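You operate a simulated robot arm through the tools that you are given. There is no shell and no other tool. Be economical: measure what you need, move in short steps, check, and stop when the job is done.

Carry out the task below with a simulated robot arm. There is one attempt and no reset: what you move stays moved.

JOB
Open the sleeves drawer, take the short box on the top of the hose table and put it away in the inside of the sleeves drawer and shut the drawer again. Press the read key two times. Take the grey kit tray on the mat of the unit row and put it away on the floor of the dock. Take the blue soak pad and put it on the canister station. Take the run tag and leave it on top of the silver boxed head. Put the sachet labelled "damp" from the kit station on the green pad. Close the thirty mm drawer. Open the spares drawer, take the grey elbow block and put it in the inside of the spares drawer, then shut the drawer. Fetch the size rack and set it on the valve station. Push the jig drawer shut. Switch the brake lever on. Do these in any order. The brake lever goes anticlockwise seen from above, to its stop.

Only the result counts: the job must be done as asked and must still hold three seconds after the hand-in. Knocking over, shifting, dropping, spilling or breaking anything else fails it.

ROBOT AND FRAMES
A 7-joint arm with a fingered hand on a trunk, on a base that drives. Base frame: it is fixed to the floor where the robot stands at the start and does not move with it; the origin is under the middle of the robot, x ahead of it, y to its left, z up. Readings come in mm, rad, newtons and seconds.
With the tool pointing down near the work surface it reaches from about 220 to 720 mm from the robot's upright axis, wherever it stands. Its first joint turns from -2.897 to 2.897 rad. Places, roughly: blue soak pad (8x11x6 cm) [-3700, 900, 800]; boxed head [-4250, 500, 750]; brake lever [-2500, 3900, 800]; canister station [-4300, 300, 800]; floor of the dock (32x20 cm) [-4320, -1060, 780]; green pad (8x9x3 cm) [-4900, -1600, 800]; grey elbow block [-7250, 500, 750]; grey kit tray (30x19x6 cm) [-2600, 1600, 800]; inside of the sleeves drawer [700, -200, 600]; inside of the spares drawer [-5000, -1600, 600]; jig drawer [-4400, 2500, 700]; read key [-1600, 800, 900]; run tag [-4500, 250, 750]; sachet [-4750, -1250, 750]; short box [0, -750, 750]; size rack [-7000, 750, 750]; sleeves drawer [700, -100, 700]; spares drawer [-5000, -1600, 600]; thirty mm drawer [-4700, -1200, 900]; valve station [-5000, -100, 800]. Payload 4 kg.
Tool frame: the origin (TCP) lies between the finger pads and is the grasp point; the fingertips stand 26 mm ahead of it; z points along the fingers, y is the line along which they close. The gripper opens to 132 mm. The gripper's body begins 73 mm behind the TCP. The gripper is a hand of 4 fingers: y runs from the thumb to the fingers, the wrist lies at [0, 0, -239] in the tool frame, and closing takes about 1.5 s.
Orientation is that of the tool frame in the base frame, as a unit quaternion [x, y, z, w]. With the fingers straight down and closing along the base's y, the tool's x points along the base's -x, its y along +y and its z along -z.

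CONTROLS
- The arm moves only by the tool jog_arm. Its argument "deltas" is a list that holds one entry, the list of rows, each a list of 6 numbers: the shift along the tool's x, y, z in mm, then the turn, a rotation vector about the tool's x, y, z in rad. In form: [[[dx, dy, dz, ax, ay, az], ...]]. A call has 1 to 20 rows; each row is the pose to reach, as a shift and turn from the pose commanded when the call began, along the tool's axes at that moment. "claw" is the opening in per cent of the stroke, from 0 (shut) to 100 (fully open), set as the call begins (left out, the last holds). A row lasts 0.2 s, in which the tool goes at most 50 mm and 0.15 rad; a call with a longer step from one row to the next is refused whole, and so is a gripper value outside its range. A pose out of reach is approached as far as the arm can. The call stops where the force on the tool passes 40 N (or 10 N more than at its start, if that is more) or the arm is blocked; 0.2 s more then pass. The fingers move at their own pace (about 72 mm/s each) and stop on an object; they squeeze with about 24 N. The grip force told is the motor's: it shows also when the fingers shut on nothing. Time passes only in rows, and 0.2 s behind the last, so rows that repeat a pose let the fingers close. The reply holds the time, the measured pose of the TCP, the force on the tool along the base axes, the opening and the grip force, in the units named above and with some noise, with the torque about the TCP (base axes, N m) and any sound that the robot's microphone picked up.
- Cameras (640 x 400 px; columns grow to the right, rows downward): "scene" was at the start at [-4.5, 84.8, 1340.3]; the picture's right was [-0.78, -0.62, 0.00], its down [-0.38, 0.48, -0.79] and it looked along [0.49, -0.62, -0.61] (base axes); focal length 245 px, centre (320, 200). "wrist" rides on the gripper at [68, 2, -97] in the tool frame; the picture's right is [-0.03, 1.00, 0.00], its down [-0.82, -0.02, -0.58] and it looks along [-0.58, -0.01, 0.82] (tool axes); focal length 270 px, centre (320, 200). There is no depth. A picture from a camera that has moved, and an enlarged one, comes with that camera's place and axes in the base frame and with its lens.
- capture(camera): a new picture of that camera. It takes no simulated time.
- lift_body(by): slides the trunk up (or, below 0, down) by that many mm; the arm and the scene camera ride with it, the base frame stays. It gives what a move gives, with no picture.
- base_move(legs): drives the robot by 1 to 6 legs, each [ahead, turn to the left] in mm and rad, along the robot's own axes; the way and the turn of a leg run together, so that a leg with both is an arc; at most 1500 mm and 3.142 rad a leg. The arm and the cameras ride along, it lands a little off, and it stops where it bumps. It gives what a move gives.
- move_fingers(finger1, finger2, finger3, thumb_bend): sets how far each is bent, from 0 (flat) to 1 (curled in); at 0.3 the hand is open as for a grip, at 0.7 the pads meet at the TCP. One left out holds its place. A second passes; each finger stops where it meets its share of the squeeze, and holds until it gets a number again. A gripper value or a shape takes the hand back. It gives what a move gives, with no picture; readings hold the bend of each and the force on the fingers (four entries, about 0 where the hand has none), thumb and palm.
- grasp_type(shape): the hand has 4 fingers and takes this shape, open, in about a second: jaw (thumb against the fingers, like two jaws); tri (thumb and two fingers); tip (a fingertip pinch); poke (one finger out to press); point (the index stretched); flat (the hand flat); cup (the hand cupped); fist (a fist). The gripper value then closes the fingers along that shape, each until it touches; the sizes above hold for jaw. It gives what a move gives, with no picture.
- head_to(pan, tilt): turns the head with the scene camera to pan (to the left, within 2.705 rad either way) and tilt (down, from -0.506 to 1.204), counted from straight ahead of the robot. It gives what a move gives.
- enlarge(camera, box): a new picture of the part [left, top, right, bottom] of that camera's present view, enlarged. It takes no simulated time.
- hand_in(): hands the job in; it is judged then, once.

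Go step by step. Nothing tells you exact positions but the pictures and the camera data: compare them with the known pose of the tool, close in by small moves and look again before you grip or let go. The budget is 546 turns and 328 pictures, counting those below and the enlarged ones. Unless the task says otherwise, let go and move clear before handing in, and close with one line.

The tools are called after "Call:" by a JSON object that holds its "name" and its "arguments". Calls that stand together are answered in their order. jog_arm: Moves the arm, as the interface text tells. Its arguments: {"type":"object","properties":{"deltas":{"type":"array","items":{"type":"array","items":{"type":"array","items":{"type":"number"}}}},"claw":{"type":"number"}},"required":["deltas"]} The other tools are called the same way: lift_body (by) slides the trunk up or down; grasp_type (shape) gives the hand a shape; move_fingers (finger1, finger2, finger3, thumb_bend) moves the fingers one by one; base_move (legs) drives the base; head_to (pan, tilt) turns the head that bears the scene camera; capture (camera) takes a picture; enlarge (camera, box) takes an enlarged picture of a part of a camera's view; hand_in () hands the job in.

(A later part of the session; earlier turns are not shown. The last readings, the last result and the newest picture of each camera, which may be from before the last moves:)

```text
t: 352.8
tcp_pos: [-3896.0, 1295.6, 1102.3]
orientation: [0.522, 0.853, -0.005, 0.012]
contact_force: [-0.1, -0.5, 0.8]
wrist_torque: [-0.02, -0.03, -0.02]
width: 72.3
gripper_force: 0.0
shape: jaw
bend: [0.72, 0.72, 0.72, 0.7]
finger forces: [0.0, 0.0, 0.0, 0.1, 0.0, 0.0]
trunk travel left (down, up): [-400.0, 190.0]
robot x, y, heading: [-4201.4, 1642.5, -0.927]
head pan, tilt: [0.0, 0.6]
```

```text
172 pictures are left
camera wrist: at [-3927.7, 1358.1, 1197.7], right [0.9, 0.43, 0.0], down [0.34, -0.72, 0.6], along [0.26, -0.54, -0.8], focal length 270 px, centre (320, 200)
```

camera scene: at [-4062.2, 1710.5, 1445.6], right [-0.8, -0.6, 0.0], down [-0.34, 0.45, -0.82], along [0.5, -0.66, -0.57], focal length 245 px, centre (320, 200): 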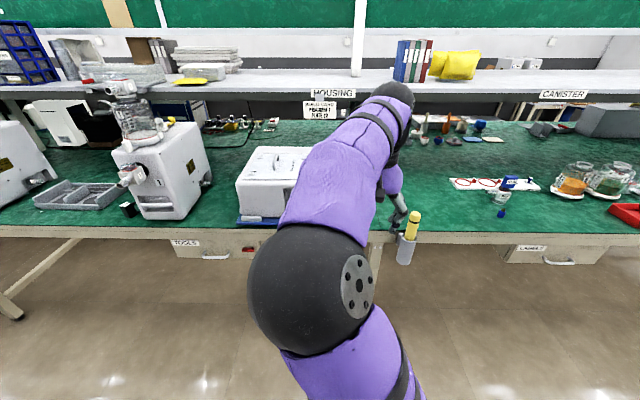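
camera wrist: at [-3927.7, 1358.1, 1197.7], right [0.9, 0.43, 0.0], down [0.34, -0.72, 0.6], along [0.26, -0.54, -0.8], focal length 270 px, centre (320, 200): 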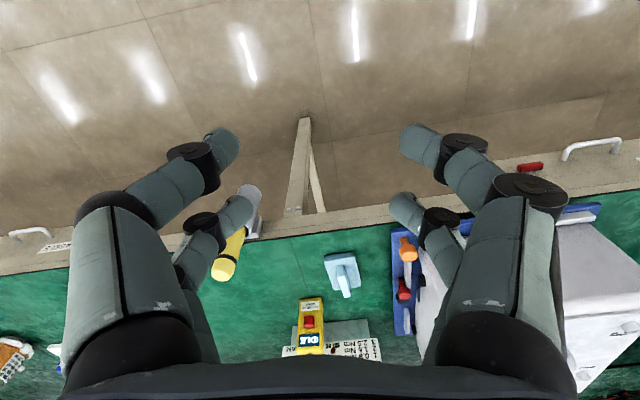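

The pad is near (-3658, 925). Driving closer.

Call:
{"name": "base_move", "arguments": {"legs": [[380, 0]]}}

Call:
{"name": "capture", "arguments": {"camera": "wrist"}}

```text
t: 355.2
tcp_pos: [-3663.0, 993.8, 1103.6]
orientation: [0.52, 0.854, -0.004, 0.012]
contact_force: [0.4, -0.2, -0.3]
wrist_torque: [0.02, 0.01, 0.0]
width: 72.2
gripper_force: 0.1
shape: jaw
bend: [0.72, 0.72, 0.72, 0.7]
finger forces: [0.0, 0.0, 0.0, 0.0, 0.0, 0.1]
trunk travel left (down, up): [-400.0, 190.0]
robot x, y, heading: [-3973.1, 1336.5, -0.916]
head pan, tilt: [0.0, 0.6]
```

```text
171 pictures are left
camera wrist: at [-3695.1, 1055.9, 1197.7], right [0.9, 0.44, 0.01], down [0.35, -0.72, 0.6], along [0.26, -0.54, -0.8], focal length 270 px, centre (320, 200)
```

wrist: 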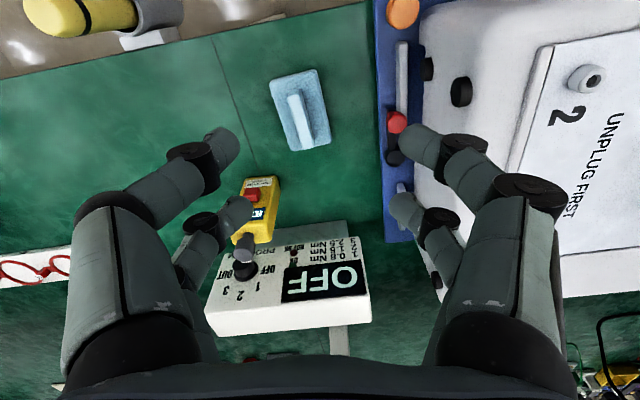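

The pad has a grip ridge on top, centred at about (-3660, 924). I'll turn the hand to close across the ridge and come down above it.

Call:
{"name": "jog_arm", "arguments": {"deltas": [[[-16, -7, 40, 0, 0, -0.09], [-32, -15, 80, 0, 0, -0.18], [-48, -22, 120, 0, 0, -0.27], [-63, -30, 160, 0, 0, -0.355], [-63, -30, 195, 0, 0, -0.355]]], "claw": 45}}

Call:
{"name": "capture", "arguments": {"camera": "wrist"}}

```text
t: 356.4
tcp_pos: [-3658.6, 918.4, 909.3]
orientation: [0.361, 0.933, -0.006, 0.01]
contact_force: [0.7, 0.6, 1.1]
wrist_torque: [0.01, 0.0, -0.01]
width: 59.8
gripper_force: 0.1
shape: jaw
bend: [0.73, 0.73, 0.73, 0.7]
finger forces: [0.0, 0.0, 0.0, 0.0, 0.0, 0.0]
trunk travel left (down, up): [-400.0, 190.0]
robot x, y, heading: [-3970.2, 1336.1, -0.914]
head pan, tilt: [0.0, 0.6]
```

```text
170 pictures are left
camera wrist: at [-3710.6, 966.4, 1004.1], right [0.69, 0.72, 0.0], down [0.58, -0.55, 0.6], along [0.43, -0.41, -0.8], focal length 270 px, centre (320, 200)
```

wrist: 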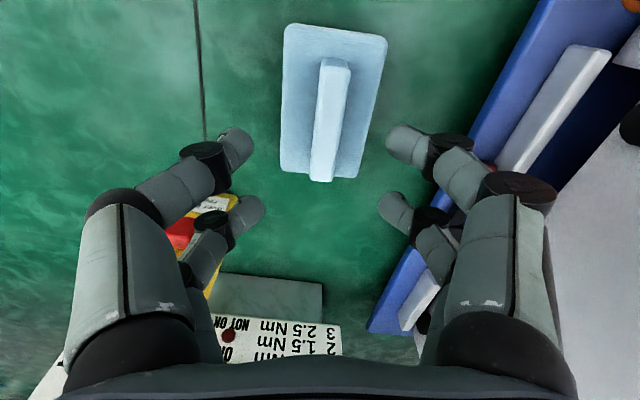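

Slight corrections (9 mm, 5 mm and 0.1 rad), then down onto the ridge.

Call:
{"name": "jog_arm", "arguments": {"deltas": [[[4, 2, 20, 0, 0, 0.05], [9, 5, 40, 0, 0, 0.1], [9, 5, 55, 0, 0, 0.1], [9, 5, 64, 0, 0, 0.1], [9, 5, 72, 0, 0, 0.1]]]}}

Call:
{"name": "capture", "arguments": {"camera": "wrist"}}

```text
t: 357.6
tcp_pos: [-3660.1, 929.1, 836.4]
orientation: [0.407, 0.913, -0.006, 0.01]
contact_force: [-0.1, -0.8, -1.2]
wrist_torque: [0.03, 0.02, -0.01]
width: 60.1
gripper_force: 0.0
shape: jaw
bend: [0.73, 0.73, 0.73, 0.7]
finger forces: [0.1, 0.0, 0.0, 0.0, 0.0, 0.0]
trunk travel left (down, up): [-400.0, 190.0]
robot x, y, heading: [-3968.7, 1336.1, -0.919]
head pan, tilt: [0.0, 0.6]
```

```text
169 pictures are left
camera wrist: at [-3707.3, 981.7, 931.2], right [0.76, 0.65, 0.0], down [0.52, -0.61, 0.6], along [0.39, -0.45, -0.8], focal length 270 px, centre (320, 200)
```

wrist: 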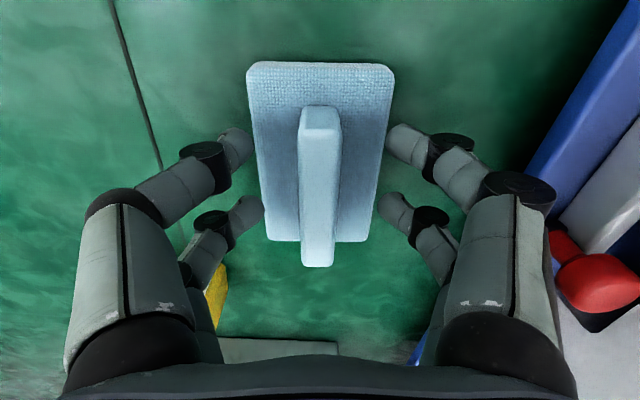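

Call:
{"name": "jog_arm", "arguments": {"deltas": [[[0, 0, 5, 0, 0, 0], [0, 0, 10, 0, 0, 0], [0, 0, 14, 0, 0, 0]]]}}

Call:
{"name": "jog_arm", "arguments": {"deltas": [[[0, 0, -1, 0, 0, 0], [0, 0, -1, 0, 0, 0], [0, 0, -1, 0, 0, 0], [0, 0, -1, 0, 0, 0], [0, 0, -1, 0, 0, 0], [0, 0, -1, 0, 0, 0]]], "claw": 0}}

Call:
{"name": "capture", "arguments": {"camera": "wrist"}}

```text
t: 358.4
tcp_pos: [-3661.0, 927.0, 824.9]
orientation: [0.407, 0.913, -0.006, 0.012]
contact_force: [-0.7, 1.5, 18.1]
wrist_torque: [0.04, 0.13, -0.03]
width: 59.9
gripper_force: 0.1
shape: jaw
bend: [0.74, 0.73, 0.74, 0.7]
finger forces: [7.0, 1.5, 5.9, 0.0, 3.8, 0.1]
trunk travel left (down, up): [-400.0, 190.0]
robot x, y, heading: [-3968.8, 1340.3, -0.915]
head pan, tilt: [0.0, 0.6]
```

```text
t: 359.8
tcp_pos: [-3660.2, 928.2, 825.8]
orientation: [0.408, 0.913, -0.006, 0.013]
contact_force: [4.0, -6.9, 34.1]
wrist_torque: [-0.16, 0.08, -0.31]
width: 53.1
gripper_force: 24.3
shape: jaw
bend: [0.75, 0.74, 0.74, 0.7]
finger forces: [35.3, 26.2, 31.5, 0.1, 32.4, 0.1]
trunk travel left (down, up): [-400.0, 190.0]
robot x, y, heading: [-3970.9, 1337.6, -0.914]
head pan, tilt: [0.0, 0.6]
```

```text
168 pictures are left
camera wrist: at [-3707.4, 981.8, 920.3], right [0.76, 0.65, 0.0], down [0.52, -0.61, 0.6], along [0.39, -0.46, -0.8], focal length 270 px, centre (320, 200)
```

wrist: 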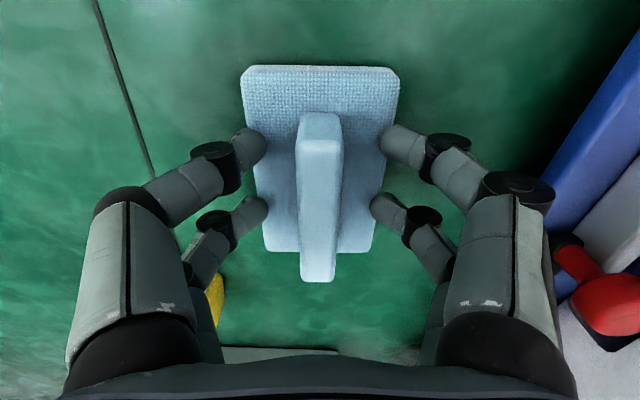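

The fingertips are pressing on the pad's base. I'll rise a few mm and close again on the ridge.

Call:
{"name": "jog_arm", "arguments": {"deltas": [[[0, 0, -4, 0, 0, 0], [0, 0, -9, 0, 0, 0], [0, 0, -9, 0, 0, 0], [0, 0, -9, 0, 0, 0], [0, 0, -9, 0, 0, 0], [0, 0, -9, 0, 0, 0], [0, 0, -9, 0, 0, 0]]], "claw": 0}}

Call:
{"name": "capture", "arguments": {"camera": "wrist"}}

```text
t: 361.4
tcp_pos: [-3661.0, 928.0, 833.6]
orientation: [0.408, 0.913, -0.006, 0.01]
contact_force: [-0.2, -0.4, -1.2]
wrist_torque: [0.04, 0.02, 0.03]
width: 51.7
gripper_force: 23.9
shape: jaw
bend: [0.74, 0.74, 0.74, 0.7]
finger forces: [27.6, 22.9, 25.7, 0.0, 23.5, 0.0]
trunk travel left (down, up): [-400.0, 190.0]
robot x, y, heading: [-3971.5, 1337.9, -0.918]
head pan, tilt: [0.0, 0.6]
```

```text
167 pictures are left
camera wrist: at [-3706.9, 981.3, 928.0], right [0.76, 0.65, 0.0], down [0.52, -0.61, 0.6], along [0.39, -0.45, -0.8], focal length 270 px, centre (320, 200)
```

wrist: 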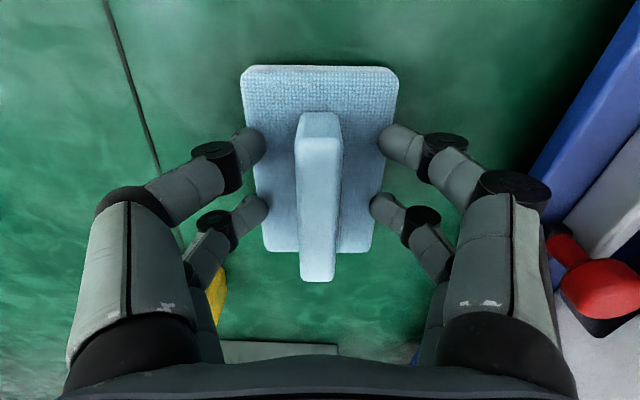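

The grip has closed at 52 mm and the pad seems to have come up with the hand. I'll lift a bit more to check that it holds.

Call:
{"name": "jog_arm", "arguments": {"deltas": [[[0, 0, -10, 0, 0, 0], [0, 0, -25, 0, 0, 0], [0, 0, -45, 0, 0, 0]]]}}

Call:
{"name": "capture", "arguments": {"camera": "wrist"}}

```text
t: 362.2
tcp_pos: [-3662.6, 927.7, 879.8]
orientation: [0.407, 0.913, -0.006, 0.011]
contact_force: [-0.1, 0.5, -1.0]
wrist_torque: [0.0, 0.04, 0.01]
width: 51.7
gripper_force: 24.2
shape: jaw
bend: [0.74, 0.74, 0.74, 0.7]
finger forces: [27.2, 22.5, 25.1, 0.0, 23.4, 0.1]
trunk travel left (down, up): [-400.0, 190.0]
robot x, y, heading: [-3975.6, 1337.9, -0.922]
head pan, tilt: [0.0, 0.6]
```

```text
166 pictures are left
camera wrist: at [-3707.9, 982.5, 973.5], right [0.76, 0.65, 0.0], down [0.52, -0.61, 0.6], along [0.39, -0.45, -0.8], focal length 270 px, centre (320, 200)
```

wrist: 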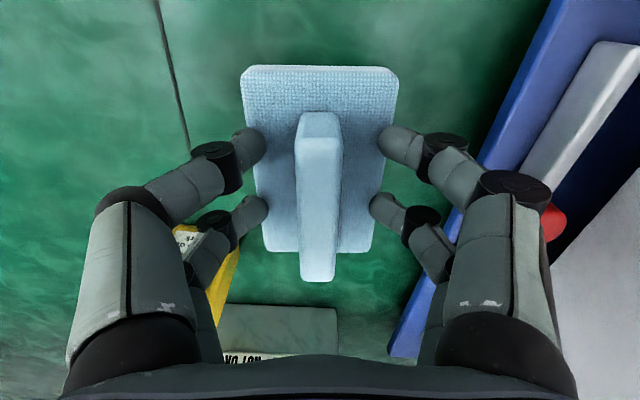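

It's firmly held. I'll raise and retract it, then drive back to the canister station.

Call:
{"name": "jog_arm", "arguments": {"deltas": [[[0, 0, -40, 0, 0, 0], [0, 0, -80, 0, 0, 0], [0, 0, -120, 0, 0, 0], [0, 0, -160, 0, 0, 0], [20, 0, -200, 0, 0, 0], [60, 0, -210, 0, 0, 0], [100, 0, -210, 0, 0, 0]]]}}

Call:
{"name": "base_move", "arguments": {"legs": [[-380, 0], [0, -1.6], [830, 0], [0, 1.6]]}}

Call:
{"name": "head_to", "arguments": {"pan": 0.2, "tilt": 0.6}}

Call:
{"name": "capture", "arguments": {"camera": "scene"}}

```text
t: 363.8
tcp_pos: [-3730.7, 1007.4, 1084.1]
orientation: [0.408, 0.913, -0.006, 0.01]
contact_force: [0.3, 0.1, -0.6]
wrist_torque: [0.03, 0.0, -0.01]
width: 51.7
gripper_force: 24.1
shape: jaw
bend: [0.74, 0.74, 0.73, 0.7]
finger forces: [24.6, 21.6, 23.3, 0.1, 22.8, 0.0]
trunk travel left (down, up): [-400.0, 190.0]
robot x, y, heading: [-3966.8, 1334.9, -0.918]
head pan, tilt: [0.0, 0.6]
```

```text
t: 378.0
tcp_pos: [-4620.5, 840.8, 1084.7]
orientation: [0.4, 0.917, -0.006, 0.011]
contact_force: [-0.2, -0.1, -0.9]
wrist_torque: [-0.01, 0.0, 0.04]
width: 51.6
gripper_force: 24.2
shape: jaw
bend: [0.74, 0.74, 0.73, 0.7]
finger forces: [22.6, 21.0, 22.5, 0.0, 22.1, 0.1]
trunk travel left (down, up): [-400.0, 190.0]
robot x, y, heading: [-4870.0, 1166.2, -0.901]
head pan, tilt: [0.0, 0.6]
```

```text
t: 378.7
tcp_pos: [-4620.4, 841.5, 1085.7]
orientation: [0.399, 0.917, -0.005, 0.011]
contact_force: [0.2, 0.3, -0.3]
wrist_torque: [0.03, -0.01, 0.0]
width: 51.7
gripper_force: 23.8
shape: jaw
bend: [0.74, 0.74, 0.73, 0.7]
finger forces: [22.6, 21.1, 22.6, 0.0, 22.1, 0.0]
trunk travel left (down, up): [-400.0, 190.0]
robot x, y, heading: [-4867.8, 1166.6, -0.9]
head pan, tilt: [0.201, 0.6]
```

```text
165 pictures are left
camera scene: at [-4715.7, 1251.4, 1445.6], right [-0.64, -0.77, 0.0], down [-0.43, 0.36, -0.82], along [0.63, -0.53, -0.57], focal length 245 px, centre (320, 200)
```

scene: 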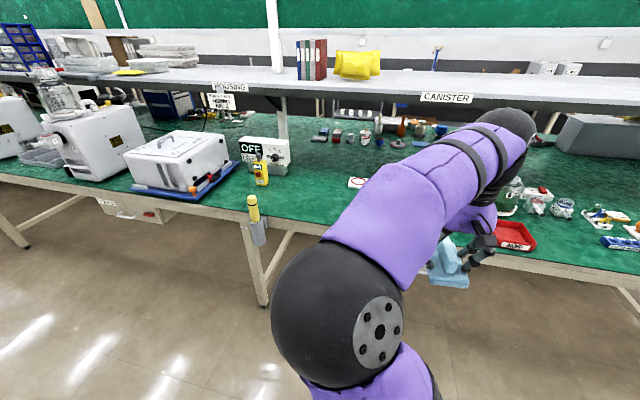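

Driving up to the bench again, then lowering the pad in the free space in front of the ring strip.

Call:
{"name": "base_move", "arguments": {"legs": [[380, 0]]}}

Call:
{"name": "capture", "arguments": {"camera": "wrist"}}

Call:
{"name": "capture", "arguments": {"camera": "scene"}}

```text
t: 381.1
tcp_pos: [-4384.8, 537.1, 1085.0]
orientation: [0.402, 0.915, -0.005, 0.01]
contact_force: [0.0, 0.0, -1.0]
wrist_torque: [-0.03, -0.02, 0.02]
width: 51.4
gripper_force: 24.3
shape: jaw
bend: [0.74, 0.74, 0.73, 0.7]
finger forces: [22.6, 21.1, 22.5, 0.0, 22.0, 0.0]
trunk travel left (down, up): [-400.0, 190.0]
robot x, y, heading: [-4628.4, 863.2, -0.908]
head pan, tilt: [0.201, 0.6]
```

```text
164 pictures are left
camera wrist: at [-4431.4, 589.3, 1179.9], right [0.75, 0.66, 0.0], down [0.53, -0.6, 0.6], along [0.39, -0.45, -0.8], focal length 270 px, centre (320, 200)
```

wrist: 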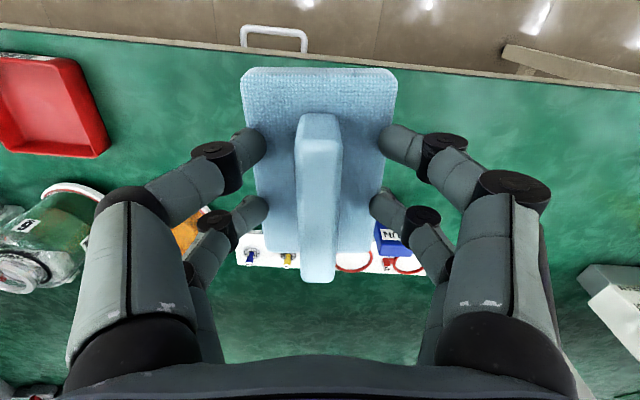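

```text
163 pictures are left
camera scene: at [-4476.6, 948.2, 1445.6], right [-0.65, -0.76, 0.0], down [-0.43, 0.37, -0.82], along [0.63, -0.54, -0.57], focal length 245 px, centre (320, 200)
```

scene: 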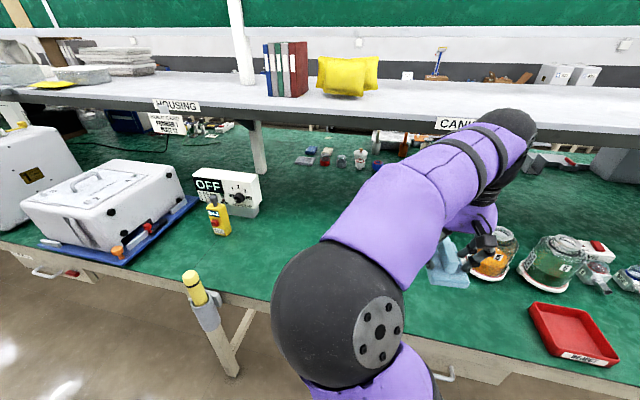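

Call:
{"name": "jog_arm", "arguments": {"deltas": [[[-38, -15, 0, 0, 0, 0], [-76, -31, 0, 0, 0, 0], [-114, -46, 20, 0, 0, 0], [-152, -62, 50, 0, 0, 0], [-152, -62, 95, 0, 0, 0], [-152, -62, 140, 0, 0, 0], [-152, -62, 185, 0, 0, 0], [-152, -62, 215, 0, 0, 0]]]}}

Call:
{"name": "capture", "arguments": {"camera": "wrist"}}

Call:
{"name": "enlarge", "arguments": {"camera": "scene", "box": [380, 180, 540, 290]}}

```text
refused: row 4 steps farther than a row can; nothing moved
```

```text
162 pictures are left
camera wrist: at [-4431.4, 589.3, 1179.9], right [0.75, 0.66, 0.0], down [0.53, -0.6, 0.6], along [0.39, -0.45, -0.8], focal length 270 px, centre (320, 200)
```

wrist: 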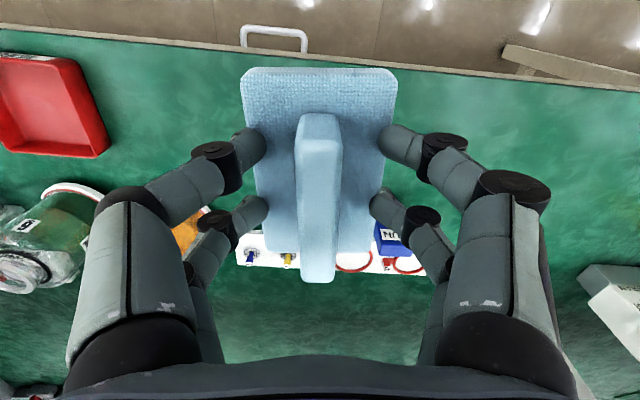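

```text
3.64 times, centred on (460, 235) of scene
camera zoom: at [-4476.6, 948.2, 1445.6], right [-0.65, -0.76, 0.0], down [-0.43, 0.37, -0.82], along [0.63, -0.54, -0.57], focal length 891 px, centre (-189, 73)
```

zoom: 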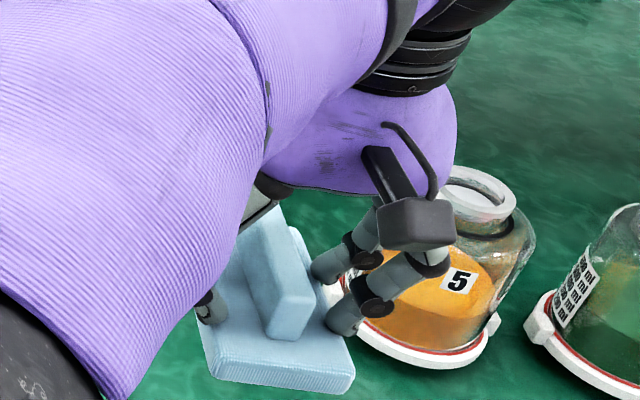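

Refused for one long step; I'll resend with smaller steps.

Call:
{"name": "jog_arm", "arguments": {"deltas": [[[-30, -12, 0, 0, 0, 0], [-60, -24, 0, 0, 0, 0], [-91, -37, 15, 0, 0, 0], [-122, -50, 35, 0, 0, 0], [-152, -62, 60, 0, 0, 0], [-152, -62, 100, 0, 0, 0], [-152, -62, 140, 0, 0, 0], [-152, -62, 180, 0, 0, 0], [-152, -62, 210, 0, 0, 0]]]}}

Call:
{"name": "capture", "arguments": {"camera": "wrist"}}

Call:
{"name": "enlarge", "arguments": {"camera": "scene", "box": [340, 150, 540, 290]}}

```text
t: 383.1
tcp_pos: [-4324.1, 378.5, 879.5]
orientation: [0.402, 0.915, -0.005, 0.011]
contact_force: [-0.2, -0.1, -0.3]
wrist_torque: [-0.02, 0.01, 0.02]
width: 51.7
gripper_force: 24.0
shape: jaw
bend: [0.74, 0.74, 0.73, 0.7]
finger forces: [21.7, 20.7, 22.0, 0.0, 21.6, 0.0]
trunk travel left (down, up): [-400.0, 190.0]
robot x, y, heading: [-4626.2, 863.4, -0.91]
head pan, tilt: [0.201, 0.6]
```

```text
160 pictures are left
camera wrist: at [-4371.3, 431.5, 973.7], right [0.75, 0.66, 0.0], down [0.53, -0.6, 0.6], along [0.39, -0.45, -0.8], focal length 270 px, centre (320, 200)
```

wrist: 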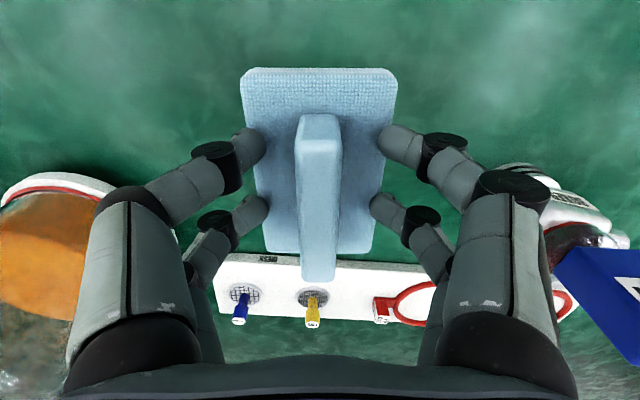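

```text
2.86 times, centred on (440, 220) of scene
camera zoom: at [-4476.5, 948.1, 1445.6], right [-0.65, -0.76, 0.0], down [-0.43, 0.37, -0.82], along [0.63, -0.54, -0.57], focal length 700 px, centre (-23, 143)
```

zoom: 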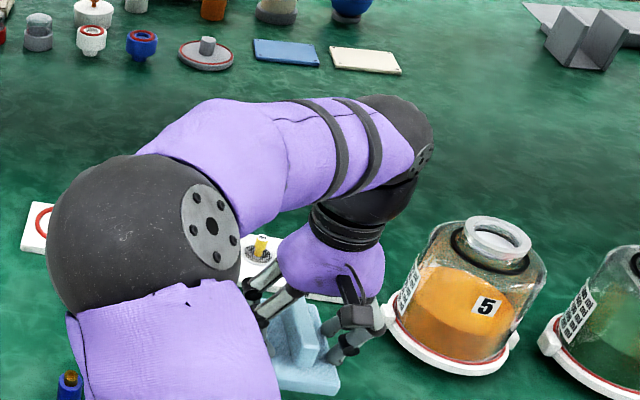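

Clearances look fine. Lowering to contact.

Call:
{"name": "jog_arm", "arguments": {"deltas": [[[0, 0, 20, 0, 0, 0], [0, 0, 35, 0, 0, 0], [0, 0, 43, 0, 0, 0], [0, 0, 49, 0, 0, 0], [0, 0, 55, 0, 0, 0], [0, 0, 61, 0, 0, 0]]]}}

Call:
{"name": "capture", "arguments": {"camera": "wrist"}}

```text
t: 384.6
tcp_pos: [-4321.8, 375.8, 826.7]
orientation: [0.404, 0.915, -0.008, 0.016]
contact_force: [-1.2, 5.9, 21.2]
wrist_torque: [0.57, 0.17, -0.05]
width: 51.5
gripper_force: 24.0
shape: jaw
bend: [0.74, 0.73, 0.73, 0.7]
finger forces: [31.6, 21.4, 22.8, 0.0, 28.0, 0.0]
trunk travel left (down, up): [-400.0, 190.0]
robot x, y, heading: [-4631.7, 866.3, -0.906]
head pan, tilt: [0.201, 0.6]
stopped in row 6: the force on the tool passed its limit (the readings are from after the stop); the commanded pose is now the measured one
```

```text
158 pictures are left
camera wrist: at [-4370.4, 429.9, 920.4], right [0.75, 0.66, 0.0], down [0.52, -0.6, 0.61], along [0.4, -0.46, -0.8], focal length 270 px, centre (320, 200)
```

wrist: 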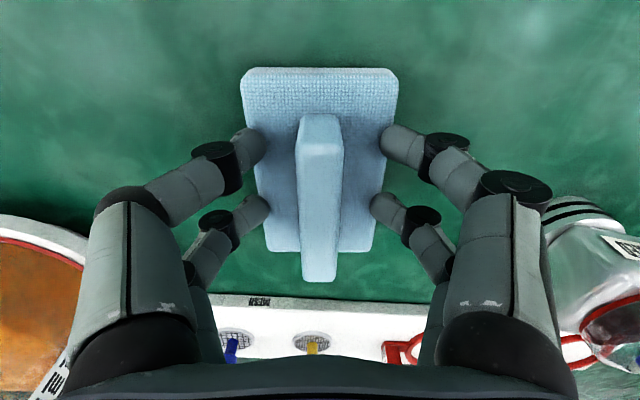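

Down on the bench. Opening and rising.

Call:
{"name": "jog_arm", "arguments": {"deltas": [[[0, 0, -1, 0, 0, 0], [0, 0, -1, 0, 0, 0], [0, 0, -1, 0, 0, 0], [0, 0, -1, 0, 0, 0], [0, 0, -20, 0, 0, 0], [0, 0, -60, 0, 0, 0], [0, 0, -100, 0, 0, 0], [0, 0, -140, 0, 0, 0], [0, 0, -180, 0, 0, 0], [0, 0, -220, 0, 0, 0]]], "claw": 58}}

Call:
{"name": "capture", "arguments": {"camera": "wrist"}}

```text
t: 386.8
tcp_pos: [-4326.3, 382.7, 1044.9]
orientation: [0.403, 0.915, -0.008, 0.015]
contact_force: [0.0, -1.1, 0.8]
wrist_torque: [-0.04, 0.02, -0.01]
width: 76.0
gripper_force: 0.1
shape: jaw
bend: [0.72, 0.72, 0.72, 0.7]
finger forces: [0.1, 0.1, 0.0, 0.0, 0.0, 0.1]
trunk travel left (down, up): [-400.0, 190.0]
robot x, y, heading: [-4632.0, 866.4, -0.909]
head pan, tilt: [0.201, 0.6]
```

```text
157 pictures are left
camera wrist: at [-4373.5, 435.8, 1140.6], right [0.75, 0.66, 0.0], down [0.52, -0.6, 0.6], along [0.4, -0.46, -0.8], focal length 270 px, centre (320, 200)
```

wrist: 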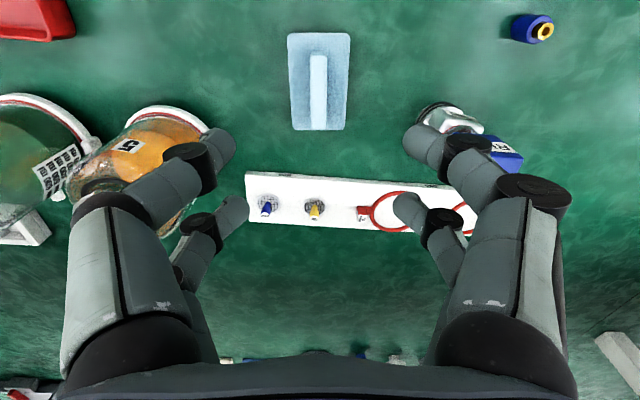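

The soak pad is on the canister station and the tag is still on its head. Next comes the jig drawer on the window side.

Call:
{"name": "jog_arm", "arguments": {"deltas": [[[40, 0, -20, 0, 0, 0], [80, 0, -40, 0, 0, 0], [120, 0, -50, 0, 0, 0]]]}}

Call:
{"name": "base_move", "arguments": {"legs": [[-270, 0], [0, 1.53], [1000, 0], [0, 1.57]]}}

Call:
{"name": "head_to", "arguments": {"pan": -0.1, "tilt": 0.55}}

Call:
{"name": "capture", "arguments": {"camera": "scene"}}

```text
t: 387.6
tcp_pos: [-4407.4, 470.8, 1091.3]
orientation: [0.402, 0.915, -0.007, 0.014]
contact_force: [-0.2, -0.2, 0.0]
wrist_torque: [0.0, 0.02, 0.04]
width: 76.1
gripper_force: 0.1
shape: jaw
bend: [0.72, 0.72, 0.72, 0.7]
finger forces: [0.0, 0.1, 0.0, 0.0, 0.0, 0.0]
trunk travel left (down, up): [-400.0, 190.0]
robot x, y, heading: [-4626.1, 863.6, -0.902]
head pan, tilt: [0.201, 0.6]
```

```text
t: 401.8
tcp_pos: [-4171.0, 2037.4, 1090.8]
orientation: [0.907, -0.421, -0.014, -0.008]
contact_force: [1.0, 0.4, 0.4]
wrist_torque: [0.0, 0.03, -0.01]
width: 76.0
gripper_force: 0.0
shape: jaw
bend: [0.72, 0.72, 0.72, 0.7]
finger forces: [0.0, 0.1, 0.0, 0.0, 0.0, 0.1]
trunk travel left (down, up): [-400.0, 190.0]
robot x, y, heading: [-3968.9, 1637.0, 2.198]
head pan, tilt: [0.201, 0.6]
```

```text
t: 402.6
tcp_pos: [-4170.7, 2037.4, 1091.8]
orientation: [0.907, -0.421, -0.014, -0.008]
contact_force: [-0.2, 0.7, 0.7]
wrist_torque: [-0.01, 0.0, 0.02]
width: 76.3
gripper_force: 0.0
shape: jaw
bend: [0.72, 0.72, 0.72, 0.7]
finger forces: [0.1, 0.1, 0.0, 0.0, 0.0, 0.0]
trunk travel left (down, up): [-400.0, 190.0]
robot x, y, heading: [-3965.2, 1633.6, 2.195]
head pan, tilt: [-0.099, 0.55]
```

```text
156 pictures are left
camera scene: at [-4098.3, 1575.0, 1450.1], right [0.86, 0.5, 0.0], down [0.26, -0.45, -0.85], along [-0.43, 0.74, -0.52], focal length 245 px, centre (320, 200)
```

scene: 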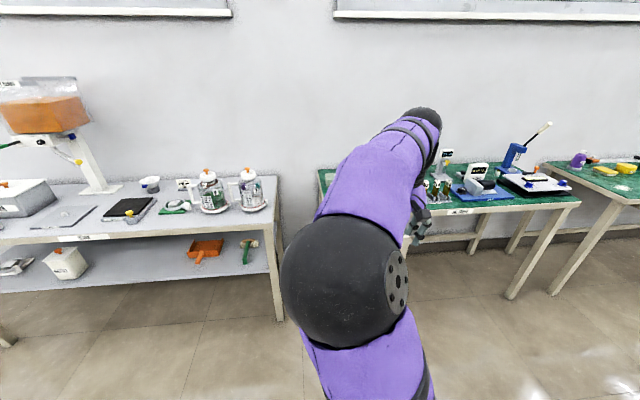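

Call:
{"name": "enlarge", "arguments": {"camera": "scene", "box": [300, 130, 600, 310]}}

Call:
{"name": "capture", "arguments": {"camera": "wrist"}}

```text
2.13 times, centred on (450, 220) of scene
camera zoom: at [-4098.3, 1575.0, 1450.1], right [0.86, 0.5, 0.0], down [0.26, -0.45, -0.85], along [-0.43, 0.74, -0.52], focal length 523 px, centre (43, 157)
```

zoom: 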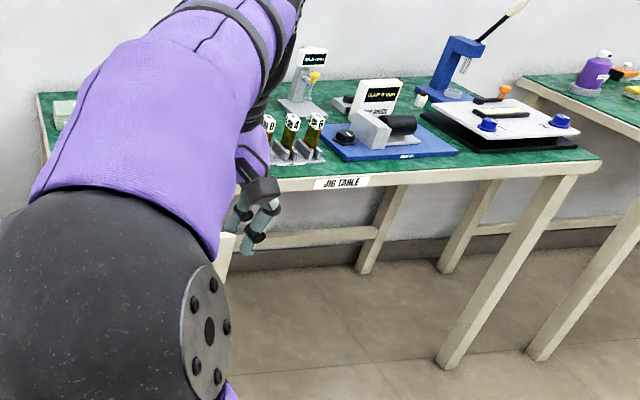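

```text
154 pictures are left
camera wrist: at [-4126.6, 1981.9, 1185.2], right [-0.78, -0.63, 0.0], down [-0.5, 0.62, 0.6], along [-0.38, 0.47, -0.8], focal length 270 px, centre (320, 200)
```

wrist: 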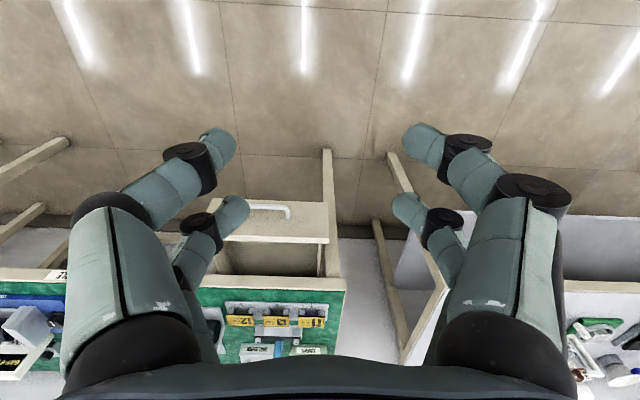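

The wrist view shows the jig drawer open about 140 mm, with its handle near (-4289, 2370). I'll place the robot as with the other drawers: table on the right, drawer front-right.

Call:
{"name": "base_move", "arguments": {"legs": [[0, 1.57], [-1100, 0], [0, -0.8], [700, 0], [0, 0.8]]}}

Call:
{"name": "head_to", "arguments": {"pan": -0.8, "tilt": 0.75}}

Call:
{"name": "capture", "arguments": {"camera": "scene"}}

```text
t: 419.6
tcp_pos: [-4172.0, 2181.9, 1090.1]
orientation: [0.938, 0.345, -0.015, 0.005]
contact_force: [0.3, 0.0, 0.0]
wrist_torque: [-0.02, -0.01, 0.02]
width: 76.2
gripper_force: 0.1
shape: jaw
bend: [0.72, 0.72, 0.72, 0.7]
finger forces: [0.0, 0.0, 0.0, 0.1, 0.1, 0.1]
trunk travel left (down, up): [-400.0, 190.0]
robot x, y, heading: [-3775.4, 2389.5, -2.514]
head pan, tilt: [-0.099, 0.55]
```

```text
t: 420.7
tcp_pos: [-4172.8, 2180.7, 1091.0]
orientation: [0.938, 0.345, -0.015, 0.004]
contact_force: [0.1, 0.0, 0.5]
wrist_torque: [0.03, -0.03, 0.0]
width: 76.2
gripper_force: 0.0
shape: jaw
bend: [0.72, 0.72, 0.72, 0.7]
finger forces: [0.1, 0.1, 0.0, 0.1, 0.0, 0.0]
trunk travel left (down, up): [-400.0, 190.0]
robot x, y, heading: [-3768.8, 2385.0, -2.511]
head pan, tilt: [-0.799, 0.75]
```

```text
153 pictures are left
camera scene: at [-3713.2, 2313.8, 1432.8], right [0.17, 0.99, 0.0], down [0.67, -0.11, -0.73], along [-0.72, 0.12, -0.68], focal length 245 px, centre (320, 200)
```

scene: 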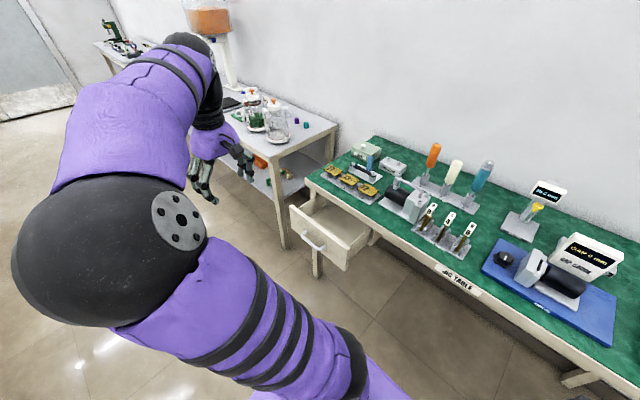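

I'm in place. I'll lower the trunk, level the hand's heading, and tilt it toward the drawer.

Call:
{"name": "lift_body", "arguments": {"by": -100}}

Call:
{"name": "jog_arm", "arguments": {"deltas": [[[0, 0, 0, 0, 0, 0.075]]], "claw": 50}}

Call:
{"name": "jog_arm", "arguments": {"deltas": [[[2, 0, 23, 0.14, 0, 0], [4, 0, 46, 0.28, 0, 0], [6, 0, 69, 0.42, 0, 0], [8, 0, 92, 0.56, 0, 0], [10, 0, 115, 0.7, 0, 0], [11, -5, 138, 0.84, 0, 0], [12, -15, 161, 0.98, 0, 0], [13, -30, 184, 1.12, 0, 0], [14, -45, 207, 1.26, 0, 0], [15, -60, 230, 1.4, 0, 0]]]}}

Call:
{"name": "capture", "arguments": {"camera": "wrist"}}

Call:
{"name": "capture", "arguments": {"camera": "scene"}}

```text
t: 422.0
tcp_pos: [-4171.5, 2181.9, 991.0]
orientation: [0.938, 0.346, -0.015, 0.005]
contact_force: [0.0, -0.2, 0.5]
wrist_torque: [-0.01, -0.02, -0.01]
width: 76.2
gripper_force: 0.1
shape: jaw
bend: [0.72, 0.72, 0.72, 0.7]
finger forces: [0.0, 0.0, 0.1, 0.0, 0.1, 0.1]
trunk travel left (down, up): [-300.0, 290.0]
robot x, y, heading: [-3771.0, 2387.6, -2.509]
head pan, tilt: [-0.799, 0.75]
```

```text
t: 422.4
tcp_pos: [-4171.7, 2181.3, 991.0]
orientation: [0.951, 0.309, -0.015, 0.005]
contact_force: [0.0, 0.9, 0.8]
wrist_torque: [-0.01, 0.02, 0.01]
width: 66.6
gripper_force: 0.1
shape: jaw
bend: [0.73, 0.73, 0.73, 0.7]
finger forces: [0.2, 0.0, 0.0, 0.0, 0.0, 0.1]
trunk travel left (down, up): [-300.0, 290.0]
robot x, y, heading: [-3767.3, 2389.5, -2.509]
head pan, tilt: [-0.799, 0.75]
```

```text
t: 424.6
tcp_pos: [-4201.7, 2234.6, 763.3]
orientation: [0.73, 0.227, -0.213, -0.609]
contact_force: [0.5, 0.0, 1.5]
wrist_torque: [-0.03, 0.02, -0.03]
width: 66.3
gripper_force: 0.1
shape: jaw
bend: [0.73, 0.73, 0.73, 0.7]
finger forces: [0.1, 0.1, 0.1, 0.0, 0.1, 0.1]
trunk travel left (down, up): [-300.0, 290.0]
robot x, y, heading: [-3768.8, 2386.4, -2.509]
head pan, tilt: [-0.799, 0.75]
```

```text
152 pictures are left
camera wrist: at [-4090.7, 2197.9, 774.6], right [0.05, -0.17, -0.98], down [-0.32, -0.94, 0.14], along [-0.95, 0.31, -0.1], focal length 270 px, centre (320, 200)
```

wrist: 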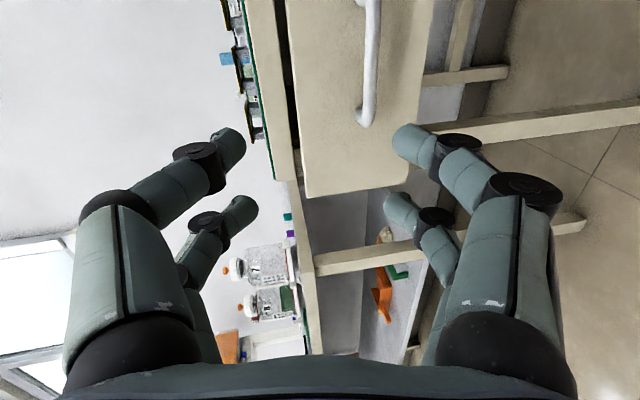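

```text
151 pictures are left
camera scene: at [-3712.9, 2314.0, 1332.9], right [0.17, 0.99, 0.0], down [0.67, -0.11, -0.73], along [-0.72, 0.12, -0.68], focal length 245 px, centre (320, 200)
```

scene: 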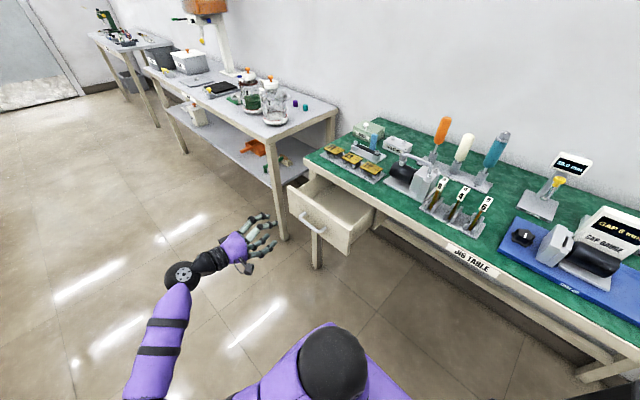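

The handle's centre is about (a -2085, n 4427, z 697). I'll line up with it and check.

Call:
{"name": "jog_arm", "arguments": {"deltas": [[[9, 10, 25, 0, 0, 0], [18, 20, 50, 0, 0, 0], [28, 30, 75, 0, 0, 0]]]}}

Call:
{"name": "capture", "arguments": {"camera": "wrist"}}

Call:
{"name": "enlarge", "arguments": {"camera": "scene", "box": [220, 150, 420, 280]}}

```text
t: 425.4
tcp_pos: [-4220.3, 2306.3, 716.4]
orientation: [0.731, 0.229, -0.212, -0.607]
contact_force: [-0.1, 0.3, -0.8]
wrist_torque: [0.01, -0.02, 0.01]
width: 66.3
gripper_force: 0.0
shape: jaw
bend: [0.73, 0.73, 0.73, 0.7]
finger forces: [0.0, 0.1, 0.0, 0.1, 0.1, 0.0]
trunk travel left (down, up): [-300.0, 290.0]
robot x, y, heading: [-3773.1, 2390.8, -2.513]
head pan, tilt: [-0.799, 0.75]
```

```text
150 pictures are left
camera wrist: at [-4108.7, 2269.2, 729.4], right [0.05, -0.17, -0.98], down [-0.32, -0.94, 0.15], along [-0.95, 0.31, -0.11], focal length 270 px, centre (320, 200)
```

wrist: 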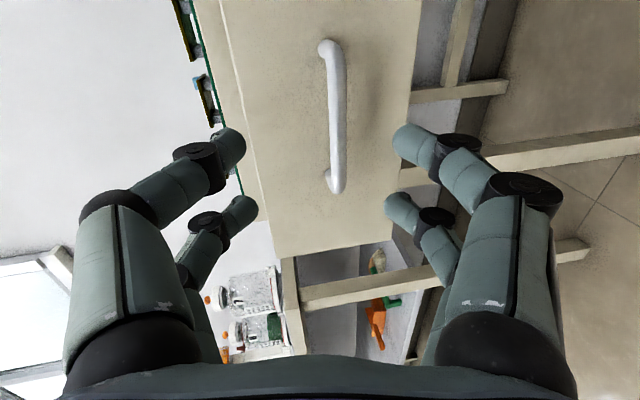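

```text
3.08 times, centred on (320, 215) of scene
camera zoom: at [-3713.0, 2313.7, 1332.8], right [0.17, 0.99, 0.0], down [0.67, -0.11, -0.73], along [-0.72, 0.12, -0.68], focal length 754 px, centre (320, 154)
```

zoom: 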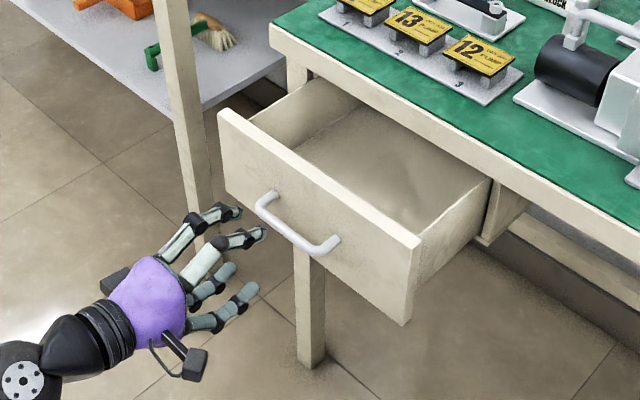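

Aligned well enough. I'll shift slightly down and push the drawer in.

Call:
{"name": "jog_arm", "arguments": {"deltas": [[[0, 6, 30, 0, 0, 0], [0, 5, 60, 0, 0, 0], [0, -2, 90, 0, 0, 0], [0, -7, 120, 0, 0, 0], [0, -12, 150, 0, 0, 0], [0, -17, 180, 0, 0, 0], [0, -22, 210, 0, 0, 0], [0, -27, 235, 0, 0, 0], [0, -31, 260, 0, 0, 0], [0, -35, 285, 0, 0, 0], [0, -38, 305, 0, 0, 0]]]}}

Call:
{"name": "enlarge", "arguments": {"camera": "scene", "box": [220, 130, 420, 280]}}

```text
t: 427.2
tcp_pos: [-4356.8, 2486.3, 702.6]
orientation: [0.73, 0.227, -0.213, -0.609]
contact_force: [16.5, -13.2, 2.1]
wrist_torque: [0.62, 0.64, -0.36]
width: 65.6
gripper_force: 0.0
shape: jaw
bend: [0.73, 0.73, 0.74, 0.7]
finger forces: [0.0, 0.0, 5.9, 0.0, 15.1, 0.0]
trunk travel left (down, up): [-300.0, 290.0]
robot x, y, heading: [-3772.4, 2383.3, -2.511]
head pan, tilt: [-0.799, 0.75]
stopped in row 9: the force on the tool passed its limit (the readings are from after the stop); the commanded pose is now the measured one
```

```text
2.67 times, centred on (320, 205) of scene
camera zoom: at [-3711.7, 2312.7, 1332.7], right [0.17, 0.99, 0.0], down [0.67, -0.11, -0.73], along [-0.72, 0.12, -0.68], focal length 654 px, centre (320, 187)
```

zoom: 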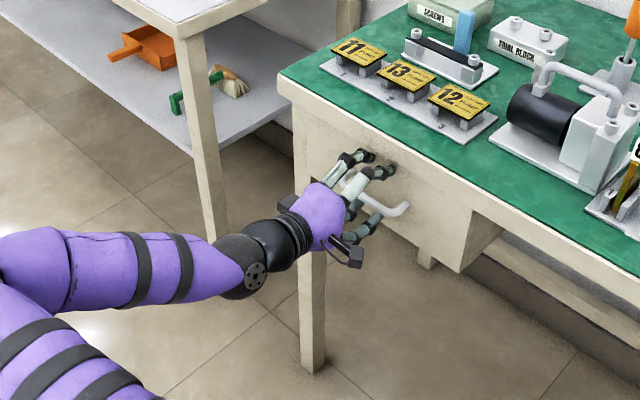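

The drawer is shut. I'll retreat, stow, and go for the brake lever further along this wall.

Call:
{"name": "jog_arm", "arguments": {"deltas": [[[0, 5, -30, 0, 0, 0], [0, 10, -70, 0, 0, 0], [0, 15, -115, 0, 0, 0], [0, 20, -160, 0, 0, 0], [0, -20, -180, 0, 0, 0], [0, -60, -190, -0.14, 0, 0], [0, -100, -190, -0.28, 0, 0], [0, -140, -190, -0.42, 0, 0], [0, -180, -190, -0.56, 0, 0], [0, -220, -190, -0.7, 0, 0], [0, -260, -190, -0.84, 0, 0], [0, -290, -190, -0.98, 0, 0], [0, -320, -190, -1.12, 0, 0], [0, -340, -190, -1.26, 0, 0], [0, -360, -190, -1.4, 0, 0]]]}}

Call:
{"name": "lift_body", "arguments": {"by": 100}}

Call:
{"name": "capture", "arguments": {"camera": "scene"}}

```text
t: 430.4
tcp_pos: [-4272.7, 2395.3, 1091.1]
orientation: [0.95, 0.311, -0.016, 0.007]
contact_force: [1.2, 0.3, 0.3]
wrist_torque: [0.02, -0.01, 0.01]
width: 66.3
gripper_force: 0.1
shape: jaw
bend: [0.73, 0.73, 0.73, 0.7]
finger forces: [0.0, 0.0, 0.1, 0.0, 0.1, 0.1]
trunk travel left (down, up): [-300.0, 290.0]
robot x, y, heading: [-3775.1, 2387.2, -2.511]
head pan, tilt: [-0.799, 0.75]
```

```text
t: 431.8
tcp_pos: [-4274.5, 2396.5, 1191.1]
orientation: [0.95, 0.311, -0.016, 0.006]
contact_force: [-0.4, 0.3, 0.1]
wrist_torque: [-0.01, -0.03, -0.02]
width: 65.9
gripper_force: 0.0
shape: jaw
bend: [0.73, 0.73, 0.73, 0.7]
finger forces: [0.0, 0.0, 0.0, 0.0, 0.0, 0.1]
trunk travel left (down, up): [-400.0, 190.0]
robot x, y, heading: [-3769.1, 2390.0, -2.511]
head pan, tilt: [-0.799, 0.75]
```

```text
147 pictures are left
camera scene: at [-3713.2, 2313.9, 1432.7], right [0.17, 0.99, 0.0], down [0.67, -0.11, -0.73], along [-0.72, 0.12, -0.68], focal length 245 px, centre (320, 200)
```

scene: 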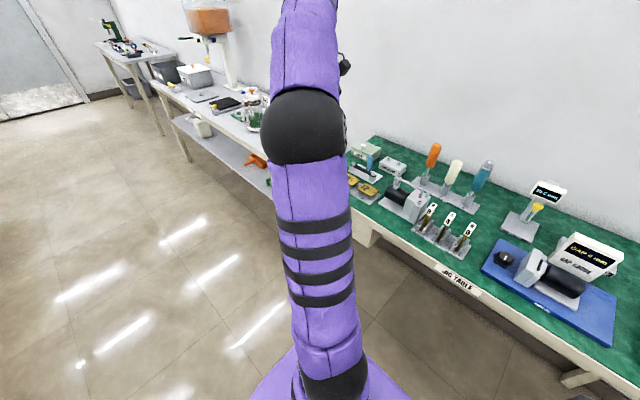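

I'll look along the aisle behind me before reversing.

Call:
{"name": "head_to", "arguments": {"pan": -2.5, "tilt": 0.35}}

Call:
{"name": "capture", "arguments": {"camera": "scene"}}

Call:
{"name": "head_to", "arguments": {"pan": 2.6, "tilt": 0.35}}

Call:
{"name": "capture", "arguments": {"camera": "scene"}}

```text
t: 433.5
tcp_pos: [-4274.6, 2396.1, 1192.3]
orientation: [0.95, 0.311, -0.015, 0.007]
contact_force: [-0.8, 0.1, -1.8]
wrist_torque: [0.02, -0.03, -0.01]
width: 66.1
gripper_force: 0.1
shape: jaw
bend: [0.73, 0.73, 0.73, 0.7]
finger forces: [0.0, 0.1, 0.1, 0.1, 0.0, 0.1]
trunk travel left (down, up): [-400.0, 190.0]
robot x, y, heading: [-3771.3, 2386.8, -2.503]
head pan, tilt: [-2.499, 0.351]
```

```text
146 pictures are left
camera scene: at [-3604.2, 2389.1, 1468.4], right [0.96, -0.29, 0.0], down [-0.1, -0.33, -0.94], along [0.27, 0.9, -0.34], focal length 245 px, centre (320, 200)
```

scene: 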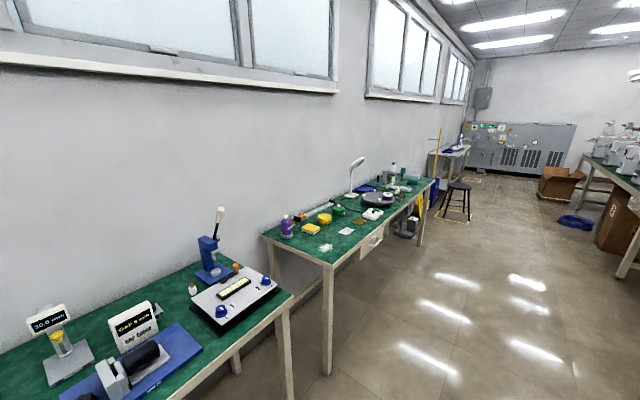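

```text
t: 437.5
tcp_pos: [-4274.2, 2395.7, 1191.5]
orientation: [0.95, 0.311, -0.015, 0.006]
contact_force: [0.0, 0.1, 0.0]
wrist_torque: [-0.02, -0.03, 0.0]
width: 66.2
gripper_force: 0.1
shape: jaw
bend: [0.73, 0.73, 0.73, 0.7]
finger forces: [0.0, 0.0, 0.0, 0.1, 0.1, 0.0]
trunk travel left (down, up): [-400.0, 190.0]
robot x, y, heading: [-3770.8, 2390.4, -2.513]
head pan, tilt: [2.601, 0.351]
```

```text
145 pictures are left
camera scene: at [-3538.7, 2308.5, 1468.4], right [0.09, -1.0, 0.0], down [-0.34, -0.03, -0.94], along [0.94, 0.08, -0.34], focal length 245 px, centre (320, 200)
```

scene: 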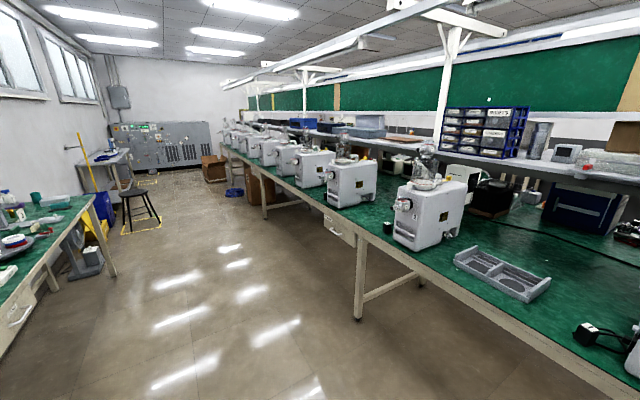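

The aisle behind is clear. The grey kit tray with compartments is on the island near (-2556, 1588). First the brake lever: reversing out along the aisle.

Call:
{"name": "base_move", "arguments": {"legs": [[0, -0.5], [-900, 0], [0, 0.5], [-950, 0], [0, -1.57]]}}

Call:
{"name": "head_to", "arguments": {"pan": 0.2, "tilt": 0.5}}

Call:
{"name": "capture", "arguments": {"camera": "scene"}}

```text
t: 453.6
tcp_pos: [-2088.5, 3582.5, 1191.6]
orientation: [0.888, -0.46, -0.015, -0.007]
contact_force: [0.0, 0.2, 0.6]
wrist_torque: [0.0, 0.03, -0.01]
width: 66.3
gripper_force: 0.0
shape: jaw
bend: [0.73, 0.73, 0.73, 0.7]
finger forces: [0.1, 0.0, 0.0, 0.0, 0.0, 0.0]
trunk travel left (down, up): [-400.0, 190.0]
robot x, y, heading: [-2105.4, 3079.7, 2.183]
head pan, tilt: [2.601, 0.351]
```

```text
t: 455.8
tcp_pos: [-2086.9, 3582.4, 1190.5]
orientation: [0.887, -0.461, -0.015, -0.007]
contact_force: [-0.3, 0.5, 0.3]
wrist_torque: [0.02, -0.02, -0.02]
width: 66.0
gripper_force: 0.0
shape: jaw
bend: [0.73, 0.73, 0.73, 0.7]
finger forces: [0.0, 0.0, 0.1, 0.0, 0.0, 0.0]
trunk travel left (down, up): [-400.0, 190.0]
robot x, y, heading: [-2101.1, 3082.1, 2.179]
head pan, tilt: [0.201, 0.499]
```

```text
144 pictures are left
camera scene: at [-2259.8, 3005.9, 1454.7], right [0.69, 0.73, 0.0], down [0.35, -0.33, -0.88], along [-0.64, 0.6, -0.48], focal length 245 px, centre (320, 200)
```

scene: 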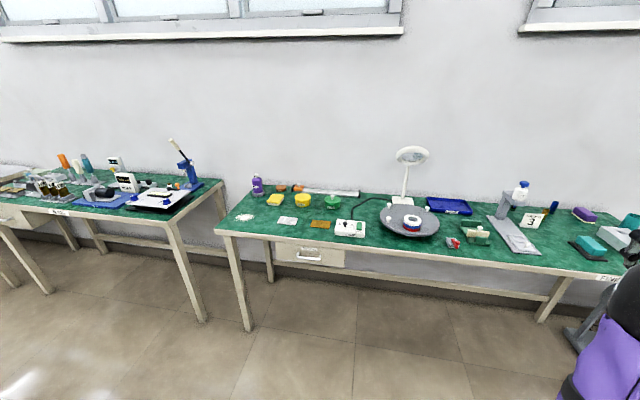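

Call:
{"name": "enlarge", "arguments": {"camera": "scene", "box": [330, 190, 560, 300]}}

Call:
{"name": "enlarge", "arguments": {"camera": "scene", "box": [425, 215, 505, 265]}}

```text
2.78 times, centred on (445, 245) of scene
camera zoom: at [-2259.8, 3005.9, 1454.7], right [0.69, 0.73, 0.0], down [0.35, -0.33, -0.88], along [-0.64, 0.6, -0.48], focal length 682 px, centre (-28, 75)
```

zoom: 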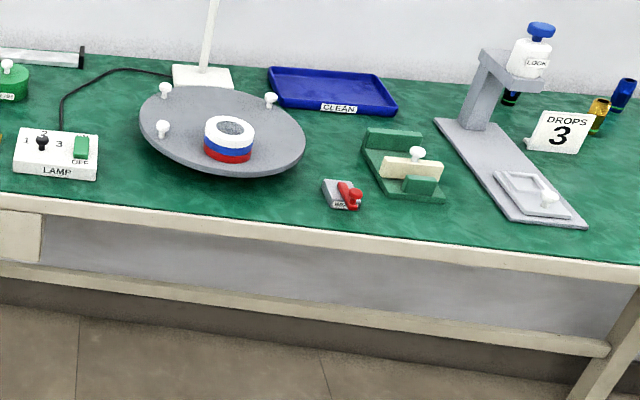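

```text
8.00 times, centred on (465, 240) of scene
camera zoom: at [-2259.8, 3005.9, 1454.7], right [0.69, 0.73, 0.0], down [0.35, -0.33, -0.88], along [-0.64, 0.6, -0.48], focal length 1961 px, centre (-840, -120)
```

zoom: 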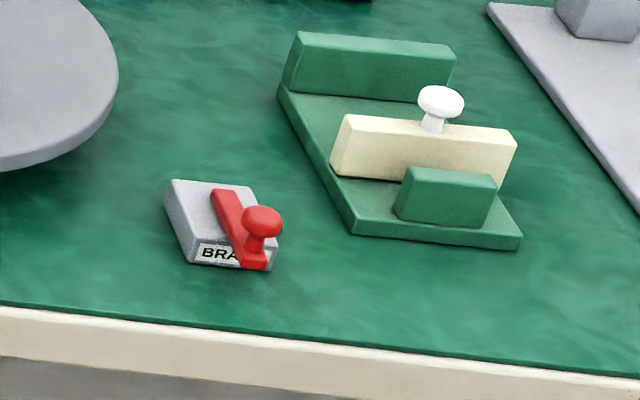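

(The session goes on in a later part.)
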